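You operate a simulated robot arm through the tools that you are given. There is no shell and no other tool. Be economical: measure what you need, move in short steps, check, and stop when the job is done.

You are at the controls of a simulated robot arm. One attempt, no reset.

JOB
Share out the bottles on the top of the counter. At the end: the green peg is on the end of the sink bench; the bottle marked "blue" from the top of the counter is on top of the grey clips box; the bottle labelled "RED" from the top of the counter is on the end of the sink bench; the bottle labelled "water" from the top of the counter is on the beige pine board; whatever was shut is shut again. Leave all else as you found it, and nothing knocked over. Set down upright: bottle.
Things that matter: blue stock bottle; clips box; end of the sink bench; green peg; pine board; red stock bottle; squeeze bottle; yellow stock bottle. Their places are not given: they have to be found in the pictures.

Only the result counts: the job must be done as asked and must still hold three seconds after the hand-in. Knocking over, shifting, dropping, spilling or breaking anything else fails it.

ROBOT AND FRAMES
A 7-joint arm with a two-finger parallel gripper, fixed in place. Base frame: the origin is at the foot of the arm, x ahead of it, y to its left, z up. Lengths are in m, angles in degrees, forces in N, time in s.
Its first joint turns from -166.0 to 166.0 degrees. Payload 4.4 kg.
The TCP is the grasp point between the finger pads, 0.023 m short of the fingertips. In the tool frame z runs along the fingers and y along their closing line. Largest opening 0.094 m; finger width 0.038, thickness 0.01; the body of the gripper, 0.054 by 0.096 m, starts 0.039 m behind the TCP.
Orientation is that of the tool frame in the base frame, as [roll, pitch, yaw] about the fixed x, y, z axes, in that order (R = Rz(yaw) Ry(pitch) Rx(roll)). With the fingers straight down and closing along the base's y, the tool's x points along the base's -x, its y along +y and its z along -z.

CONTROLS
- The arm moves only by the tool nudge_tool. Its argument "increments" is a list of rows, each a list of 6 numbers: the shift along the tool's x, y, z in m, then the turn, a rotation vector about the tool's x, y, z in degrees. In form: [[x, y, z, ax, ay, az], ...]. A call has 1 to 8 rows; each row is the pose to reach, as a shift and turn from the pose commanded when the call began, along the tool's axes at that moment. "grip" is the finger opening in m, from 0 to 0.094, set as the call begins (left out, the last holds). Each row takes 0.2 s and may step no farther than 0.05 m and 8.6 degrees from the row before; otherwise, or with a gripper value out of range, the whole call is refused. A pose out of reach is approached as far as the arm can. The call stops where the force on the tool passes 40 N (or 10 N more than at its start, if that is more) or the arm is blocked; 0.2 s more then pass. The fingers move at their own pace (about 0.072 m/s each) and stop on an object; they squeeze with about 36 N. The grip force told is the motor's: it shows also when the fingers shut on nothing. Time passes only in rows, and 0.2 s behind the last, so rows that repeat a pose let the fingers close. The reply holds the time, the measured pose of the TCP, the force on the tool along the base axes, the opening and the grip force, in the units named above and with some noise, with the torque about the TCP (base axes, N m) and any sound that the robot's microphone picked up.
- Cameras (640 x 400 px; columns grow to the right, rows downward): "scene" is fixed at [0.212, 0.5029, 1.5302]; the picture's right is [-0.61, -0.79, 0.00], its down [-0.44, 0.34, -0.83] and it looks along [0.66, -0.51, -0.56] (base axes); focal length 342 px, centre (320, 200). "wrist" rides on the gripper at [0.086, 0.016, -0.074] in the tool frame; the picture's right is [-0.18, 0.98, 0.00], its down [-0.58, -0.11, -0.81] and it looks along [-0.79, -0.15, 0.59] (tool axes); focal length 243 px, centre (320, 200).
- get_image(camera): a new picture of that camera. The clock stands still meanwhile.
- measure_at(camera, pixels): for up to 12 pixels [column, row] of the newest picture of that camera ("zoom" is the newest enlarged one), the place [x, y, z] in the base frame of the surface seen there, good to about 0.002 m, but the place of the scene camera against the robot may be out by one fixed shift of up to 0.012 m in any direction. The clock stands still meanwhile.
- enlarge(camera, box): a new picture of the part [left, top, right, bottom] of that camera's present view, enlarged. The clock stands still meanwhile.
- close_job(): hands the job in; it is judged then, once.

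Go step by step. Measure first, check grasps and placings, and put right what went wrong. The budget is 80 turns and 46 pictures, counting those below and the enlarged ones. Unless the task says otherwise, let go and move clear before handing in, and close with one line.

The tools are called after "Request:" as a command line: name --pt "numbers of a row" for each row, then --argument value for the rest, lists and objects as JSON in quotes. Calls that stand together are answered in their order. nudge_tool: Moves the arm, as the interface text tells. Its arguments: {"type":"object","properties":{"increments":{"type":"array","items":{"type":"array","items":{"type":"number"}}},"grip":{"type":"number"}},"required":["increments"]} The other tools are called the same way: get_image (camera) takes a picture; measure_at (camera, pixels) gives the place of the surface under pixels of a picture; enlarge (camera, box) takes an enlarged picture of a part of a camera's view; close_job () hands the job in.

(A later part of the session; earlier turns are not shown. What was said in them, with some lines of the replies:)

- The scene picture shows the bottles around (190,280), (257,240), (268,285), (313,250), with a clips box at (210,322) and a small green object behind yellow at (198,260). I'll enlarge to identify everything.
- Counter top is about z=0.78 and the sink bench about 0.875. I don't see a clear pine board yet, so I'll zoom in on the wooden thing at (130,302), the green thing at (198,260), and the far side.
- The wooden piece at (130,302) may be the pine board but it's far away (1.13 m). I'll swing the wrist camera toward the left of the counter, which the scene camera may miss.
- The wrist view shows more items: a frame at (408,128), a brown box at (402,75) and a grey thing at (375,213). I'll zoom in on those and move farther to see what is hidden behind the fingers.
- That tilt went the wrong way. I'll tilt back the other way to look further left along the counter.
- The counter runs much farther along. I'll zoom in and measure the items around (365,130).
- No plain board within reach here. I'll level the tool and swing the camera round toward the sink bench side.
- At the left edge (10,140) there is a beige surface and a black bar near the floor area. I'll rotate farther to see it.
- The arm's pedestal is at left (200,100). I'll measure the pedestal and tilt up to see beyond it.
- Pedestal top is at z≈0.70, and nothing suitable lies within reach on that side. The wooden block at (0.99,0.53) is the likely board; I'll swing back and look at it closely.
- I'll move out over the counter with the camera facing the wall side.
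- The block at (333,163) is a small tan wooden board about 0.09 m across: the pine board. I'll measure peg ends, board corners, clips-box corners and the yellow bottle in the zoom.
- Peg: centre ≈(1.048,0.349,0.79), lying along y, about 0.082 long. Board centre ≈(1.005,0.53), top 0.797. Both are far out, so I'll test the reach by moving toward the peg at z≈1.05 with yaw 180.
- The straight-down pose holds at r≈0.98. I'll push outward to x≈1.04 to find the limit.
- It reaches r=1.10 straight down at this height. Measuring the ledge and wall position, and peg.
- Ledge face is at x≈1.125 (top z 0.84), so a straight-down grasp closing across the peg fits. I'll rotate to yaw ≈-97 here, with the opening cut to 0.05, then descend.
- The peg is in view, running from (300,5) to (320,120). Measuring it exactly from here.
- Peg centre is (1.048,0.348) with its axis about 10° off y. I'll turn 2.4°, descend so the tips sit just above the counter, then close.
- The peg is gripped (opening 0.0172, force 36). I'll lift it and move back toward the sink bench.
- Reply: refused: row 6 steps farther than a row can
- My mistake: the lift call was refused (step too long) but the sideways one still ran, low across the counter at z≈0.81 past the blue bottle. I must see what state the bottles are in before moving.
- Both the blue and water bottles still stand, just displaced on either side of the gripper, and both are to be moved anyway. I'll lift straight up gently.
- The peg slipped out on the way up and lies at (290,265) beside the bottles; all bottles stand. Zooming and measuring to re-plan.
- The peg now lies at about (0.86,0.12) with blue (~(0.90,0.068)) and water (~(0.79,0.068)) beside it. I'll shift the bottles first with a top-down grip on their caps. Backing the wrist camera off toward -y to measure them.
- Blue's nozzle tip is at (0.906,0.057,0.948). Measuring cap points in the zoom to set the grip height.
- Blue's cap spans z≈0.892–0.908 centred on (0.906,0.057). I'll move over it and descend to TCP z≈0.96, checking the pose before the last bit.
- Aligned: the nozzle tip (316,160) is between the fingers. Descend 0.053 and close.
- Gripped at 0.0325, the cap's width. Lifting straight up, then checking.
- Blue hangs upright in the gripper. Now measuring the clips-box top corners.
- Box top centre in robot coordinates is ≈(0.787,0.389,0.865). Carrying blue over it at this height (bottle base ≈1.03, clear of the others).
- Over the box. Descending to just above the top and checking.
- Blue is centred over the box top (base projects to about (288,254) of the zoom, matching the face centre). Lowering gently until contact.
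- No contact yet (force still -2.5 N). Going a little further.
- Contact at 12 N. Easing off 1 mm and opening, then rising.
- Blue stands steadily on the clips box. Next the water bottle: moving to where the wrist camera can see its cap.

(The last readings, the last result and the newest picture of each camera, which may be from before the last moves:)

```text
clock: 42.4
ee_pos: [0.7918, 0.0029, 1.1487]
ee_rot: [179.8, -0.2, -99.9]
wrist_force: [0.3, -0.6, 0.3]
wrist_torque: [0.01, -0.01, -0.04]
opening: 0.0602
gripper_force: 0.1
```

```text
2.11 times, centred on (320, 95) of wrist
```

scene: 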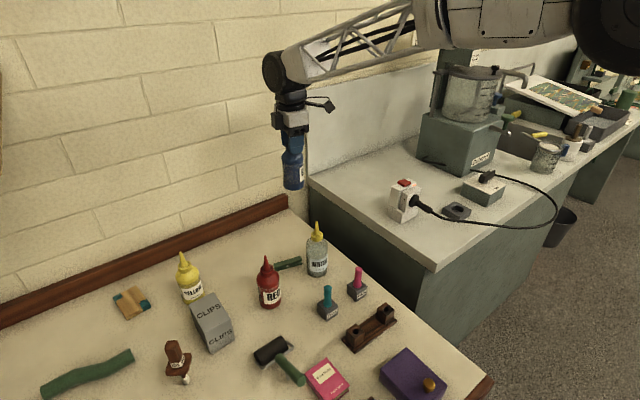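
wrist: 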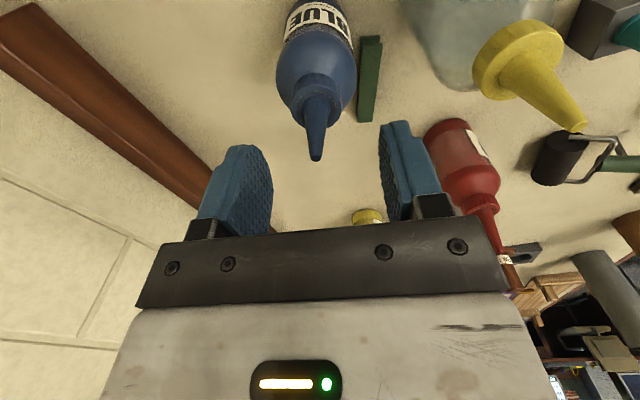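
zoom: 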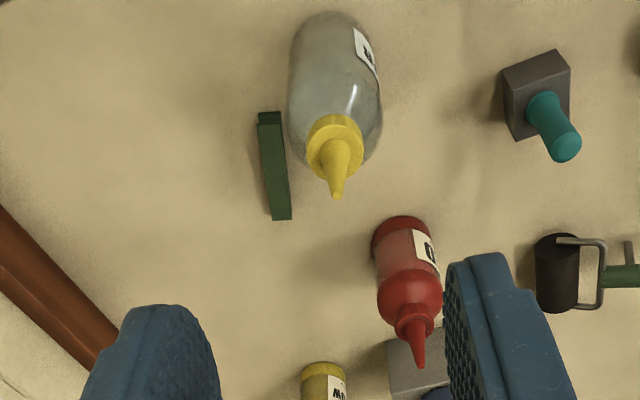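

Request:
measure_at --camera "zoom" --pixels '[[336, 197], [307, 145], [362, 148], [335, 118], [336, 180], [265, 118], [281, 218], [273, 165], [418, 365], [397, 320], [434, 325], [333, 155]]'

```text
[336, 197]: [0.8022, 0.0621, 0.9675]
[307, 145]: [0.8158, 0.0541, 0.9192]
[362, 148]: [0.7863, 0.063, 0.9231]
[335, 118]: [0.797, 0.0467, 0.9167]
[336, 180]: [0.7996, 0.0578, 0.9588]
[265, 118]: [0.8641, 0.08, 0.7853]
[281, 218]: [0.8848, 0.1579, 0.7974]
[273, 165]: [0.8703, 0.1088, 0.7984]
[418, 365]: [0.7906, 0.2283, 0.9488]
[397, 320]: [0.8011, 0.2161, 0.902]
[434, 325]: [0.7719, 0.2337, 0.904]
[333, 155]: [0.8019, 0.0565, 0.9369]
```

Water's tip is (0.802,0.062,0.968) with the cap at z≈0.912–0.928. Moving over and descending to z≈0.932, then closing.

Request:
nudge_tool --pt "-0.03 0 0 0 0 0" --pt "-0.06 0.0 0 0 0 0" --pt "-0.06 0 0.045 0 0 0" --pt "-0.06 0.0 0.09 0 0 0" --pt "-0.06 0.0 0.135 0 0 0" --pt "-0.06 0.0 0.165 0 0 0"

Request:
enlarge --camera "wrist" --box '[160, 0, 480, 200]'

```text
clock: 43.8
ee_pos: [0.804, 0.0604, 0.9822]
ee_rot: [179.8, -0.2, -99.9]
wrist_force: [0.6, 0.1, 0.2]
wrist_torque: [-0.02, 0.01, -0.01]
opening: 0.0599
gripper_force: 0.0
```

```text
2.00 times, centred on (320, 100) of wrist
```

zoom: 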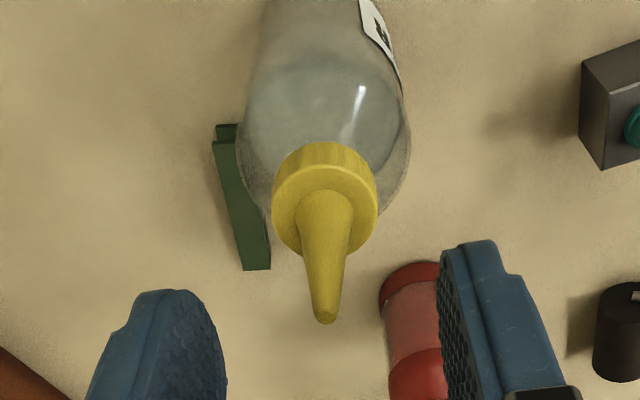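

Aligned. Descend 0.05 and close.

Request:
nudge_tool --pt "0 0 0.025 0 0 0" --pt "0 0 0.04 0 0 0" --pt "0 0 0.05 0 0 0"

Request:
nudge_tool --pt "0 0 0 0 0 0" --pt "0 0 0 0 0 0" --pt "0 0 0 0 0 0" --grip 0.0

```text
clock: 44.6
ee_pos: [0.8042, 0.0605, 0.9321]
ee_rot: [179.6, -0.3, -99.8]
wrist_force: [-0.6, -0.3, 0.7]
wrist_torque: [0.03, 0.02, 0.01]
opening: 0.0602
gripper_force: 0.1
```

```text
clock: 45.4
ee_pos: [0.8038, 0.0598, 0.9327]
ee_rot: [179.7, -0.2, -99.9]
wrist_force: [0.0, 0.8, 0.4]
wrist_torque: [-0.03, -0.06, -0.01]
opening: 0.031
gripper_force: 36.0
```

Cap gripped (0.031). Lifting straight up.

Request:
nudge_tool --pt "0 0 -0.02 0 0 0" --pt "0 0 -0.05 0 0 0" --pt "0 0 -0.09 0 0 0" --pt "0 0 -0.13 0 0 0" --pt "0 0 -0.17 0 0 0" --pt "0 0 -0.21 0 0 0" --pt "0 0 -0.24 0 0 0"

```text
clock: 47.0
ee_pos: [0.8048, 0.0639, 1.1718]
ee_rot: [179.7, -0.2, -99.9]
wrist_force: [0.1, 0.1, -1.8]
wrist_torque: [-0.01, 0.02, 0.0]
opening: 0.031
gripper_force: 36.4
```

Water is held. Now measuring the pine board's corners and the height of its teal corner pieces.

Request:
enlarge --camera "scene" --box '[90, 270, 170, 330]'

Request:
measure_at --camera "zoom" --pixels '[[320, 200], [280, 260], [380, 200], [200, 180], [445, 270], [330, 140], [270, 335], [300, 150], [400, 270]]'

```text
6.67 times, centred on (130, 300) of scene
```

zoom: 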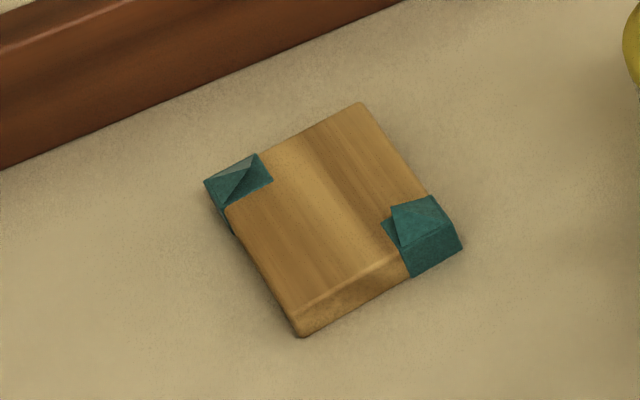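

```text
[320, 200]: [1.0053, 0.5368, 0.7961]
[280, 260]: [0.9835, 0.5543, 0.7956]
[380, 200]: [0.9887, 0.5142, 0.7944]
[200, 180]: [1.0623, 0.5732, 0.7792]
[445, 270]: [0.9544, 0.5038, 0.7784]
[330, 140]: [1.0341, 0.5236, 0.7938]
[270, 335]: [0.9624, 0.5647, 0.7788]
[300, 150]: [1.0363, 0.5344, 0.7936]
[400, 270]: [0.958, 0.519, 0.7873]
```

Board top centre is ≈(1.006,0.531,0.796). Carrying the bottle there at height.

Request:
nudge_tool --pt "-0.045 -0.011 0 0 0 0" --pt "-0.09 -0.022 0 0 0 0" --pt "-0.135 -0.032 0 0 0 0" --pt "-0.18 -0.043 0 0 0 0" --pt "-0.225 -0.054 0 0 0 0" --pt "-0.27 -0.065 0 0 0 0" --pt "-0.315 -0.075 0 0 0 0" --pt "-0.36 -0.086 0 0 0 0"

Request:
nudge_tool --pt "-0.045 -0.011 0 0 0 0" --pt "-0.09 -0.022 0 0 0 0" --pt "-0.132 -0.032 0 0 0 0"

```text
clock: 48.8
ee_pos: [0.9528, 0.4017, 1.1707]
ee_rot: [179.7, -0.2, -99.9]
wrist_force: [0.4, 0.0, -2.1]
wrist_torque: [-0.01, -0.06, -0.03]
opening: 0.0311
gripper_force: 35.8
```

```text
clock: 49.6
ee_pos: [1.0057, 0.5256, 1.1702]
ee_rot: [179.8, -0.2, -100.0]
wrist_force: [0.3, 0.3, -1.5]
wrist_torque: [-0.01, -0.01, -0.02]
opening: 0.0309
gripper_force: 35.5
```

In place above. Descending to about 16 mm above the board and checking.

Request:
nudge_tool --pt "-0.003 0 0.045 0 0 0" --pt "-0.003 0 0.09 0 0 0" --pt "-0.003 0 0.135 0 0 0" --pt "-0.003 0 0.18 0 0 0" --pt "-0.003 0 0.205 0 0 0"

Request:
enlarge --camera "scene" --box '[90, 230, 210, 330]'

```text
clock: 50.8
ee_pos: [1.0049, 0.5281, 0.9636]
ee_rot: [179.7, -0.2, -99.9]
wrist_force: [0.5, 0.7, -1.7]
wrist_torque: [-0.01, 0.01, 0.01]
opening: 0.031
gripper_force: 35.8
```

```text
4.00 times, centred on (150, 280) of scene
```

zoom: 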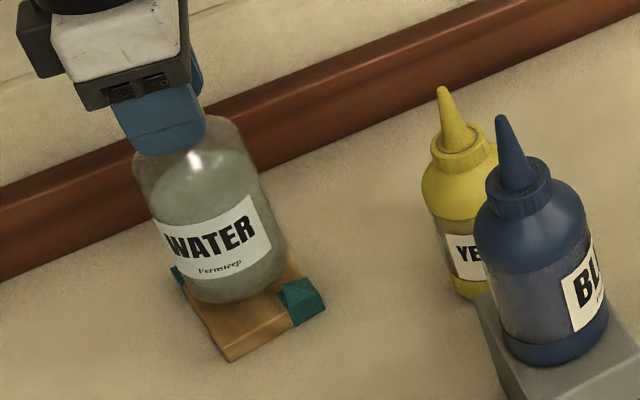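

The base ellipse centre projects to about (239,284) versus the board centre (243,283): well centred. Lowering to contact.

Request:
nudge_tool --pt "0.001 0 0.006 0 0 0" --pt "0.001 0 0.01 0 0 0" --pt "0.001 0 0.0125 0 0 0" --pt "0.001 0 0.014 0 0 0"

```text
clock: 51.8
ee_pos: [1.0038, 0.5273, 0.9511]
ee_rot: [179.7, -0.2, -99.9]
wrist_force: [0.0, 0.1, -2.5]
wrist_torque: [0.01, -0.03, 0.03]
opening: 0.031
gripper_force: 36.6
```

Request:
nudge_tool --pt "0 0 0.001 0 0 0" --pt "0 0 0.002 0 0 0"

```text
clock: 52.4
ee_pos: [1.0043, 0.5274, 0.9492]
ee_rot: [179.8, -0.3, -100.0]
wrist_force: [-0.2, -0.1, -1.2]
wrist_torque: [0.01, 0.02, 0.02]
opening: 0.0307
gripper_force: 35.9
```

Request:
nudge_tool --pt "0 0 0.001 0 0 0" --pt "0 0 0.002 0 0 0"

```text
clock: 53.0
ee_pos: [1.0043, 0.527, 0.9471]
ee_rot: [179.7, -0.2, -99.9]
wrist_force: [-2.7, -2.3, 8.4]
wrist_torque: [-0.22, 0.05, -0.03]
opening: 0.0308
gripper_force: 36.1
```

Contact at 8 N. Opening, then rising straight up and checking.

Request:
nudge_tool --pt "0 0 -0.0005 0 0 0" --pt "0 0 -0.0005 0 0 0" --grip 0.06

Request:
nudge_tool --pt "0 0 -0.03 0 0 0" --pt "0 0 -0.07 0 0 0" --pt "0 0 -0.11 0 0 0" --pt "0 0 -0.15 0 0 0" --pt "0 0 -0.19 0 0 0"

Request:
enlarge --camera "scene" --box '[80, 190, 320, 340]'

```text
clock: 53.6
ee_pos: [1.004, 0.5273, 0.9465]
ee_rot: [179.6, -0.2, -99.9]
wrist_force: [-1.1, -0.5, 0.1]
wrist_torque: [0.0, 0.0, 0.01]
opening: 0.0599
gripper_force: 0.2
```

```text
clock: 54.8
ee_pos: [1.0066, 0.5272, 1.1368]
ee_rot: [179.5, -0.3, -99.9]
wrist_force: [1.0, 0.2, -1.7]
wrist_torque: [0.0, 0.01, 0.01]
opening: 0.06
gripper_force: 0.0
```

```text
2.67 times, centred on (200, 265) of scene
```

zoom: 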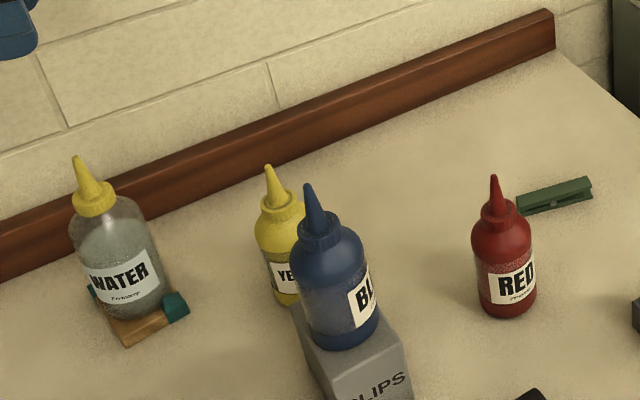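

Water stands on the board and blue on the box. Next the red bottle, axis ≈(0.789,0.228), moving above it at height.

Request:
nudge_tool --pt "0.0415 0.0204 0 0 0 0" --pt "0.083 0.0408 0 0 0 0" --pt "0.1245 0.0612 0 0 0 0" --pt "0.166 0.0816 0 0 0 0" --pt "0.2075 0.102 0 0 0 0" --pt "0.249 0.1224 0 0 0 0" --pt "0.2905 0.1428 0 0 0 0" --pt "0.332 0.163 0 0 0 0"

Request:
nudge_tool --pt "0 0 0.045 0 0 0" --pt "0 0 0.09 0 0 0" --pt "0 0 0.135 0 0 0" --pt "0 0 0.165 0 0 0"

Request:
enlarge --camera "wrist" --box '[160, 0, 480, 200]'

Request:
measure_at --camera "zoom" --pixels '[[320, 320], [320, 315], [270, 210], [370, 210]]'

```text
clock: 56.6
ee_pos: [0.7882, 0.2298, 1.1381]
ee_rot: [179.6, -0.2, -99.9]
wrist_force: [0.6, -0.3, 0.6]
wrist_torque: [0.03, 0.01, -0.02]
opening: 0.0601
gripper_force: 0.0
```

```text
clock: 57.6
ee_pos: [0.7869, 0.2308, 0.9749]
ee_rot: [179.6, -0.2, -99.9]
wrist_force: [0.9, 0.3, 0.2]
wrist_torque: [0.01, 0.0, -0.03]
opening: 0.0602
gripper_force: 0.0
```

```text
2.00 times, centred on (320, 100) of wrist
```

zoom: 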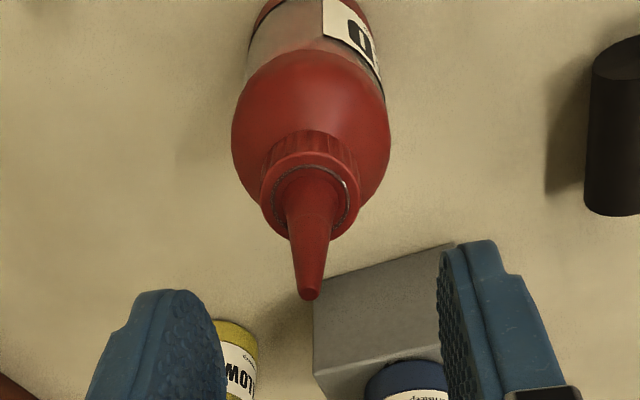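

```text
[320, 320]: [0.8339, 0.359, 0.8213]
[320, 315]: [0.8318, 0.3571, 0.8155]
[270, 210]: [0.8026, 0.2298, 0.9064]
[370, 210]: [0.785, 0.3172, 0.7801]
```

Aligned with the red cap. Descending to z≈0.914 and closing.

Request:
nudge_tool --pt "0.002 -0.001 0.03 0 0 0" --pt "0.002 -0.001 0.05 0 0 0" --pt "0.002 -0.001 0.061 0 0 0"

Request:
nudge_tool --pt "0 0 0 0 0 0" --pt "0 0 0 0 0 0" --pt "0 0 0 0 0 0" --grip 0.0

```text
clock: 58.4
ee_pos: [0.7864, 0.2258, 0.9134]
ee_rot: [179.6, -0.2, -99.9]
wrist_force: [-0.1, -0.2, -0.1]
wrist_torque: [-0.03, 0.01, -0.02]
opening: 0.0601
gripper_force: 0.2
```

```text
clock: 59.2
ee_pos: [0.7865, 0.2275, 0.9115]
ee_rot: [179.6, -0.2, -99.9]
wrist_force: [0.8, 0.0, 0.6]
wrist_torque: [-0.01, -0.04, 0.0]
opening: 0.0322
gripper_force: 36.1
```

Gripped (0.0322). Lifting, and measuring the free bench area between the edge and the switch box.

Request:
nudge_tool --pt "0 0 -0.02 0 0 0" --pt "0 0 -0.05 0 0 0" --pt "0 0 -0.09 0 0 0" --pt "0 0 -0.13 0 0 0" --pt "0 0 -0.17 0 0 0" --pt "0 0 -0.21 0 0 0" --pt "0 0 -0.25 0 0 0"

Request:
get_image --camera "scene"

Request:
measure_at --camera "scene" --pixels '[[318, 182], [350, 190], [370, 200], [360, 180], [390, 214], [400, 222], [415, 216], [388, 195], [375, 172], [430, 235], [436, 268], [375, 225]]'

```text
clock: 60.8
ee_pos: [0.788, 0.2245, 1.1613]
ee_rot: [179.6, -0.3, -100.0]
wrist_force: [0.1, -0.2, -3.1]
wrist_torque: [-0.01, -0.01, -0.02]
opening: 0.032
gripper_force: 36.4
```

```text
6 pictures are left
```

scene: 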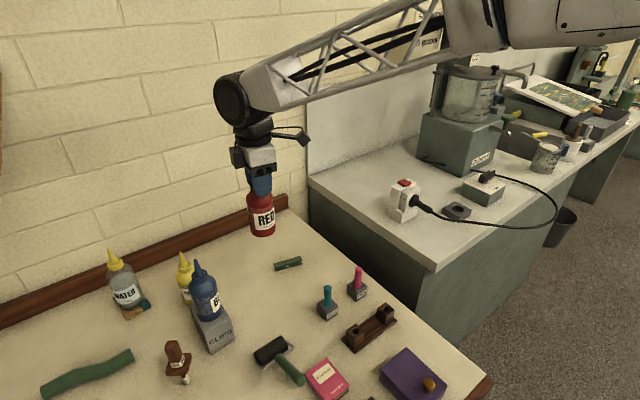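

```text
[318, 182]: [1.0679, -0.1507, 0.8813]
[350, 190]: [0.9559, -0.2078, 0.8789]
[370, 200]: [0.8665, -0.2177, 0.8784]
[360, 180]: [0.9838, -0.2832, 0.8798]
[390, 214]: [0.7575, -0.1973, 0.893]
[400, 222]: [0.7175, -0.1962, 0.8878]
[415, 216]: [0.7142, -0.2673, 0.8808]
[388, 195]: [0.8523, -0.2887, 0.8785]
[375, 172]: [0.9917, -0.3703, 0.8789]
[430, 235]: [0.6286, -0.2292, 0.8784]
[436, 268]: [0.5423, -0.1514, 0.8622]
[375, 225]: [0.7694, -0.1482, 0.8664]
```

Red is held upright. The bench end is clear around (0.95,-0.22), z≈0.878, with the switch box at x≤0.77. Carrying red there.

Request:
nudge_tool --pt "0.041 -0.0236 0 0 0 0" --pt "0.082 -0.0472 0 0 0 0" --pt "0.123 -0.0708 0 0 0 0" --pt "0.164 -0.0944 0 0 0 0" --pt "0.205 -0.118 0 0 0 0" --pt "0.246 -0.1416 0 0 0 0" --pt "0.287 -0.1652 0 0 0 0" --pt "0.328 -0.1888 0 0 0 0"

Request:
nudge_tool --pt "0.041 -0.0236 0 0 0 0" --pt "0.082 -0.0472 0 0 0 0"

```text
clock: 62.6
ee_pos: [0.9143, -0.1276, 1.1668]
ee_rot: [179.8, -0.2, -99.9]
wrist_force: [0.2, -0.6, -2.2]
wrist_torque: [0.02, -0.04, 0.0]
opening: 0.0319
gripper_force: 36.0
```

```text
clock: 63.2
ee_pos: [0.9481, -0.2151, 1.1646]
ee_rot: [179.6, -0.1, -99.8]
wrist_force: [0.3, -0.5, -0.2]
wrist_torque: [0.01, 0.0, 0.04]
opening: 0.0321
gripper_force: 36.6
```

Lowering to just above the bench (TCP ≈1.016).

Request:
nudge_tool --pt "0.005 0 0.04 0 0 0" --pt "0.005 0 0.08 0 0 0" --pt "0.005 0 0.12 0 0 0" --pt "0.005 0 0.14 0 0 0" --pt "0.005 0 0.15 0 0 0"

Request:
nudge_tool --pt "0 0 0.0025 0 0 0" --pt "0 0 0.004 0 0 0" --pt "0 0 0.0055 0 0 0"

```text
clock: 64.4
ee_pos: [0.9474, -0.224, 1.0121]
ee_rot: [179.6, -0.2, -99.9]
wrist_force: [-0.4, 0.0, -2.2]
wrist_torque: [0.02, -0.01, 0.02]
opening: 0.0322
gripper_force: 35.9
```

```text
clock: 65.2
ee_pos: [0.9484, -0.2244, 1.0105]
ee_rot: [179.9, -0.3, -99.9]
wrist_force: [-1.2, -3.8, 30.6]
wrist_torque: [-0.12, -0.15, 0.06]
opening: 0.0317
gripper_force: 35.7
```

Firm contact (30 N) with the bench. Backing off 3 mm, opening, rising.

Request:
nudge_tool --pt "0 0 -0.0015 0 0 0" --pt "0 0 -0.0027 0 0 0"

Request:
nudge_tool --pt "0 0 0 0 0 0" --pt "0 0 0 0 0 0" --grip 0.06

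Request:
nudge_tool --pt "0 0 -0.03 0 0 0" --pt "0 0 -0.07 0 0 0" --pt "0 0 -0.11 0 0 0" --pt "0 0 -0.14 0 0 0"

```text
clock: 65.8
ee_pos: [0.9473, -0.2224, 1.0108]
ee_rot: [179.6, -0.1, -99.9]
wrist_force: [4.9, -5.9, 19.6]
wrist_torque: [-0.28, -0.8, -0.15]
opening: 0.0319
gripper_force: 35.9
```

```text
clock: 66.4
ee_pos: [0.9483, -0.2224, 1.0106]
ee_rot: [179.7, -0.2, -100.0]
wrist_force: [-3.4, 0.4, 21.2]
wrist_torque: [0.04, -0.31, -0.03]
opening: 0.06
gripper_force: 0.1
```

```text
clock: 67.4
ee_pos: [0.9487, -0.2222, 1.1496]
ee_rot: [179.6, -0.2, -99.8]
wrist_force: [-0.6, 0.5, -0.4]
wrist_torque: [-0.01, 0.02, 0.02]
opening: 0.0601
gripper_force: 0.0
```

Red is released. Now to the peg at ≈(0.8725,0.119): move over it, turning 5°, then descend to z≈0.91 for a look.

Request:
nudge_tool --pt "-0.0404 0.0167 0 0 0 0" --pt "-0.0808 0.0334 0 0 0 0" --pt "-0.121 0.05 0 0 0 0" --pt "-0.1615 0.0667 0 0 0 0" --pt "-0.202 0.0834 0 0 0 0" --pt "-0.242 0.1 0 0 0 0" --pt "-0.2826 0.1168 0 0 0 2" --pt "-0.323 0.1335 0 0 0 5"

Request:
nudge_tool --pt "0 0 0.045 0 0 0" --pt "0 0 0.09 0 0 0" --pt "0 0 0.135 0 0 0" --pt "0 0 0.18 0 0 0" --pt "0 0 0.225 0 0 0" --pt "0 0 0.24 0 0 0"

Request:
get_image --camera "wrist"

```text
clock: 69.2
ee_pos: [0.8737, 0.1176, 1.151]
ee_rot: [179.6, -0.3, -105.0]
wrist_force: [0.1, 0.0, 0.5]
wrist_torque: [-0.03, 0.01, -0.03]
opening: 0.06
gripper_force: 0.1
```

```text
clock: 70.6
ee_pos: [0.8721, 0.1181, 0.9098]
ee_rot: [179.7, -0.2, -104.9]
wrist_force: [0.8, 0.1, -0.5]
wrist_torque: [-0.01, -0.01, -0.02]
opening: 0.0598
gripper_force: 0.1
```

```text
5 pictures are left
```

wrist: 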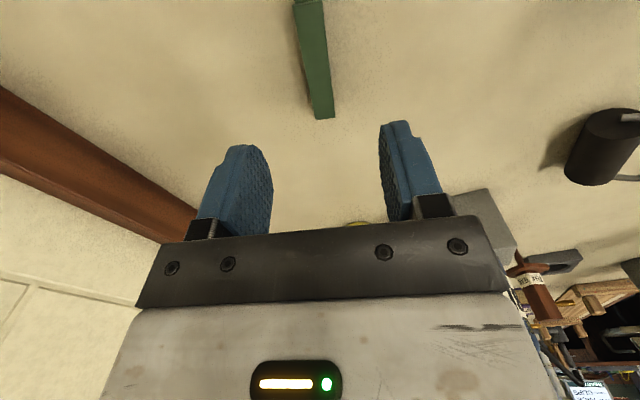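

Request:
measure_at --camera "wrist" --pixels '[[316, 113], [330, 113], [303, 55], [325, 55], [296, 5], [319, 5]]'

```text
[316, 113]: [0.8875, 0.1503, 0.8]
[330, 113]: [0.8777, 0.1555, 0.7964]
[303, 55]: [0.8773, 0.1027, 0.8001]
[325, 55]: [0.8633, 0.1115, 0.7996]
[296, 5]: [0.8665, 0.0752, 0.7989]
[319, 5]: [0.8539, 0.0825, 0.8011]
```

The peg lies centred under the TCP (axis ~17° off y, opening 0.06). Turn 1.7°, descend to z≈0.804 and close.

Request:
nudge_tool --pt "0 0 0.04 0 0 1.7" --pt "0 0 0.08 0 0 1.7" --pt "0 0 0.098 0 0 1.7" --pt "0 0 0.105 0 0 1.7"

Request:
nudge_tool --pt "0 0 0 0 0 0" --pt "0 0 0 0 0 0" --pt "0 0 0 0 0 0" --grip 0.0

```text
clock: 71.6
ee_pos: [0.8733, 0.1189, 0.8047]
ee_rot: [179.7, -0.2, -106.6]
wrist_force: [-0.2, -0.2, -1.4]
wrist_torque: [0.02, -0.01, 0.01]
opening: 0.06
gripper_force: 0.1
```

```text
clock: 72.4
ee_pos: [0.8714, 0.1181, 0.8052]
ee_rot: [179.7, -0.2, -106.7]
wrist_force: [0.9, -0.2, 0.1]
wrist_torque: [0.0, 0.05, 0.0]
opening: 0.0172
gripper_force: 35.7
```

Peg gripped (0.0172). Lifting straight up in legal steps.

Request:
nudge_tool --pt "0 0 -0.04 0 0 0" --pt "0 0 -0.08 0 0 0" --pt "0 0 -0.12 0 0 0" --pt "0 0 -0.16 0 0 0" --pt "0 0 -0.2 0 0 0" --pt "0 0 -0.24 0 0 0" --pt "0 0 -0.28 0 0 0"

```text
clock: 74.0
ee_pos: [0.874, 0.1177, 1.0844]
ee_rot: [179.6, -0.3, -106.6]
wrist_force: [-0.2, -0.9, -2.1]
wrist_torque: [0.03, 0.01, -0.01]
opening: 0.0171
gripper_force: 36.0
```

Still held (0.0171). Carrying it to the bench at ≈(0.845,-0.235).

Request:
nudge_tool --pt "0.0433 -0.0091 0 0 0 0" --pt "0.0866 -0.0183 0 0 0 0" --pt "0.13 -0.0274 0 0 0 0" --pt "0.1733 -0.0365 0 0 0 0" --pt "0.2166 -0.0456 0 0 0 0" --pt "0.26 -0.0548 0 0 0 0" --pt "0.303 -0.064 0 0 0 0" --pt "0.3465 -0.073 0 0 0 0"

Request:
get_image --camera "scene"

```text
clock: 75.8
ee_pos: [0.8441, -0.2359, 1.0881]
ee_rot: [179.7, -0.2, -106.6]
wrist_force: [0.2, -0.7, -0.9]
wrist_torque: [0.02, 0.01, 0.0]
opening: 0.0174
gripper_force: 35.9
```

```text
4 pictures are left
```

scene: 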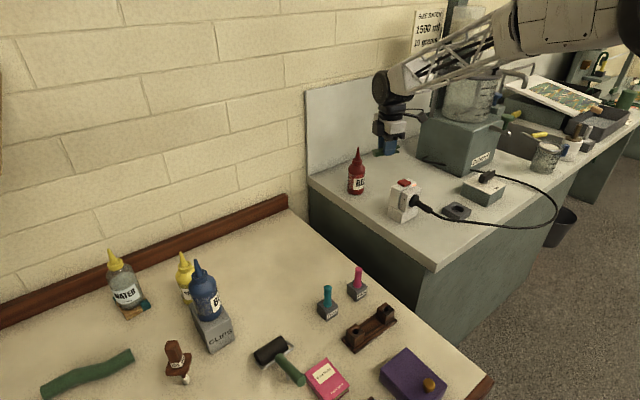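

Red stands on the bench end. Lowering the peg to just above the bench surface beside it.

Request:
nudge_tool --pt "0 0 0.04 0 0 0" --pt "0 0 0.08 0 0 0" --pt "0 0 0.12 0 0 0" --pt "0 0 0.155 0 0 0" --pt "0 0 0.172 0 0 0" --pt "0 0 0.178 0 0 0"

Request:
nudge_tool --pt "0 0 0.002 0 0 0" --pt "0 0 0.0035 0 0 0"

```text
clock: 77.2
ee_pos: [0.8424, -0.2349, 0.9079]
ee_rot: [179.7, -0.4, -106.5]
wrist_force: [-0.3, 0.1, 0.1]
wrist_torque: [0.0, 0.0, 0.02]
opening: 0.0172
gripper_force: 35.6
```

```text
clock: 77.8
ee_pos: [0.8435, -0.2355, 0.905]
ee_rot: [179.6, -0.3, -106.6]
wrist_force: [-1.0, -2.0, 5.7]
wrist_torque: [-0.1, 0.06, 0.01]
opening: 0.017
gripper_force: 35.8
```

Light contact (5.7 N). Opening to 0.05 and rising straight up.

Request:
nudge_tool --pt "0 0 0 0 0 0" --pt "0 0 0 0 0 0" --grip 0.05

Request:
nudge_tool --pt "0 0 -0.04 0 0 0" --pt "0 0 -0.08 0 0 0" --pt "0 0 -0.12 0 0 0" --pt "0 0 -0.16 0 0 0" --pt "0 0 -0.2 0 0 0" --pt "0 0 -0.24 0 0 0" --pt "0 0 -0.28 0 0 0"

Request:
get_image --camera "scene"

Request:
enlarge --camera "scene" --box '[310, 130, 450, 230]'

```text
clock: 78.4
ee_pos: [0.8427, -0.2346, 0.904]
ee_rot: [179.7, -0.3, -106.6]
wrist_force: [0.3, 1.1, -0.4]
wrist_torque: [0.0, 0.0, -0.01]
opening: 0.0501
gripper_force: 0.1
```

```text
clock: 80.0
ee_pos: [0.843, -0.2337, 1.1827]
ee_rot: [179.6, -0.4, -106.7]
wrist_force: [-0.2, -0.3, -1.3]
wrist_torque: [-0.01, -0.01, -0.02]
opening: 0.0502
gripper_force: 0.1
```

```text
3 pictures are left
```

scene: 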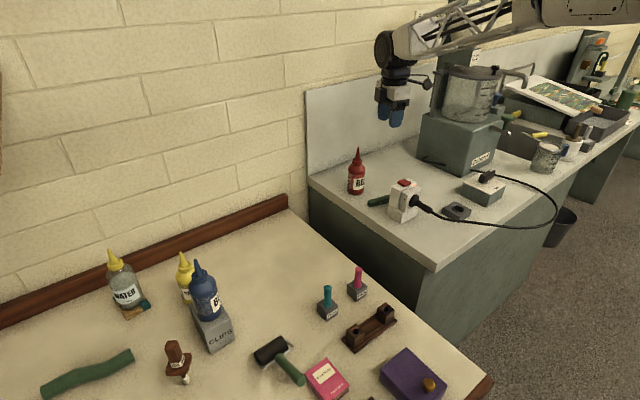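

```text
4.00 times, centred on (380, 180) of scene
```

zoom: 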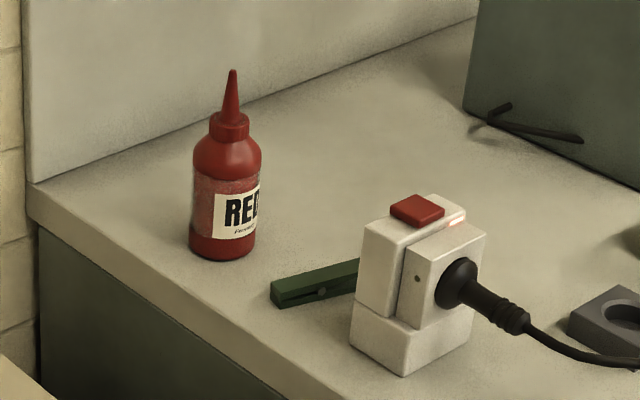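

Red and the peg lie on the bench end. A last check of water on the board and blue on the box.

Request:
enlarge --camera "scene" --box '[90, 235, 240, 355]'

```text
3.33 times, centred on (165, 295) of scene
```

zoom: 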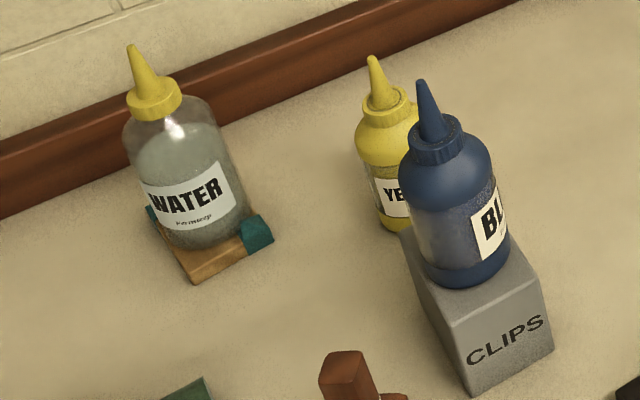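

Everything stands where it should and the gripper is clear, so I'm handing in.

Request:
close_job

```text
The job is handed in.
```

The job is handed in: the green peg and the red bottle are on the end of the sink bench, the blue bottle is on the clips box and the water bottle is on the pine board, all three bottles upright. One refused lift let the arm drag low across the counter and push the blue and water bottles, but both stayed standing and were then placed as asked. Nothing else looked moved in the last pictures, and I opened nothing, so nothing needed shutting.
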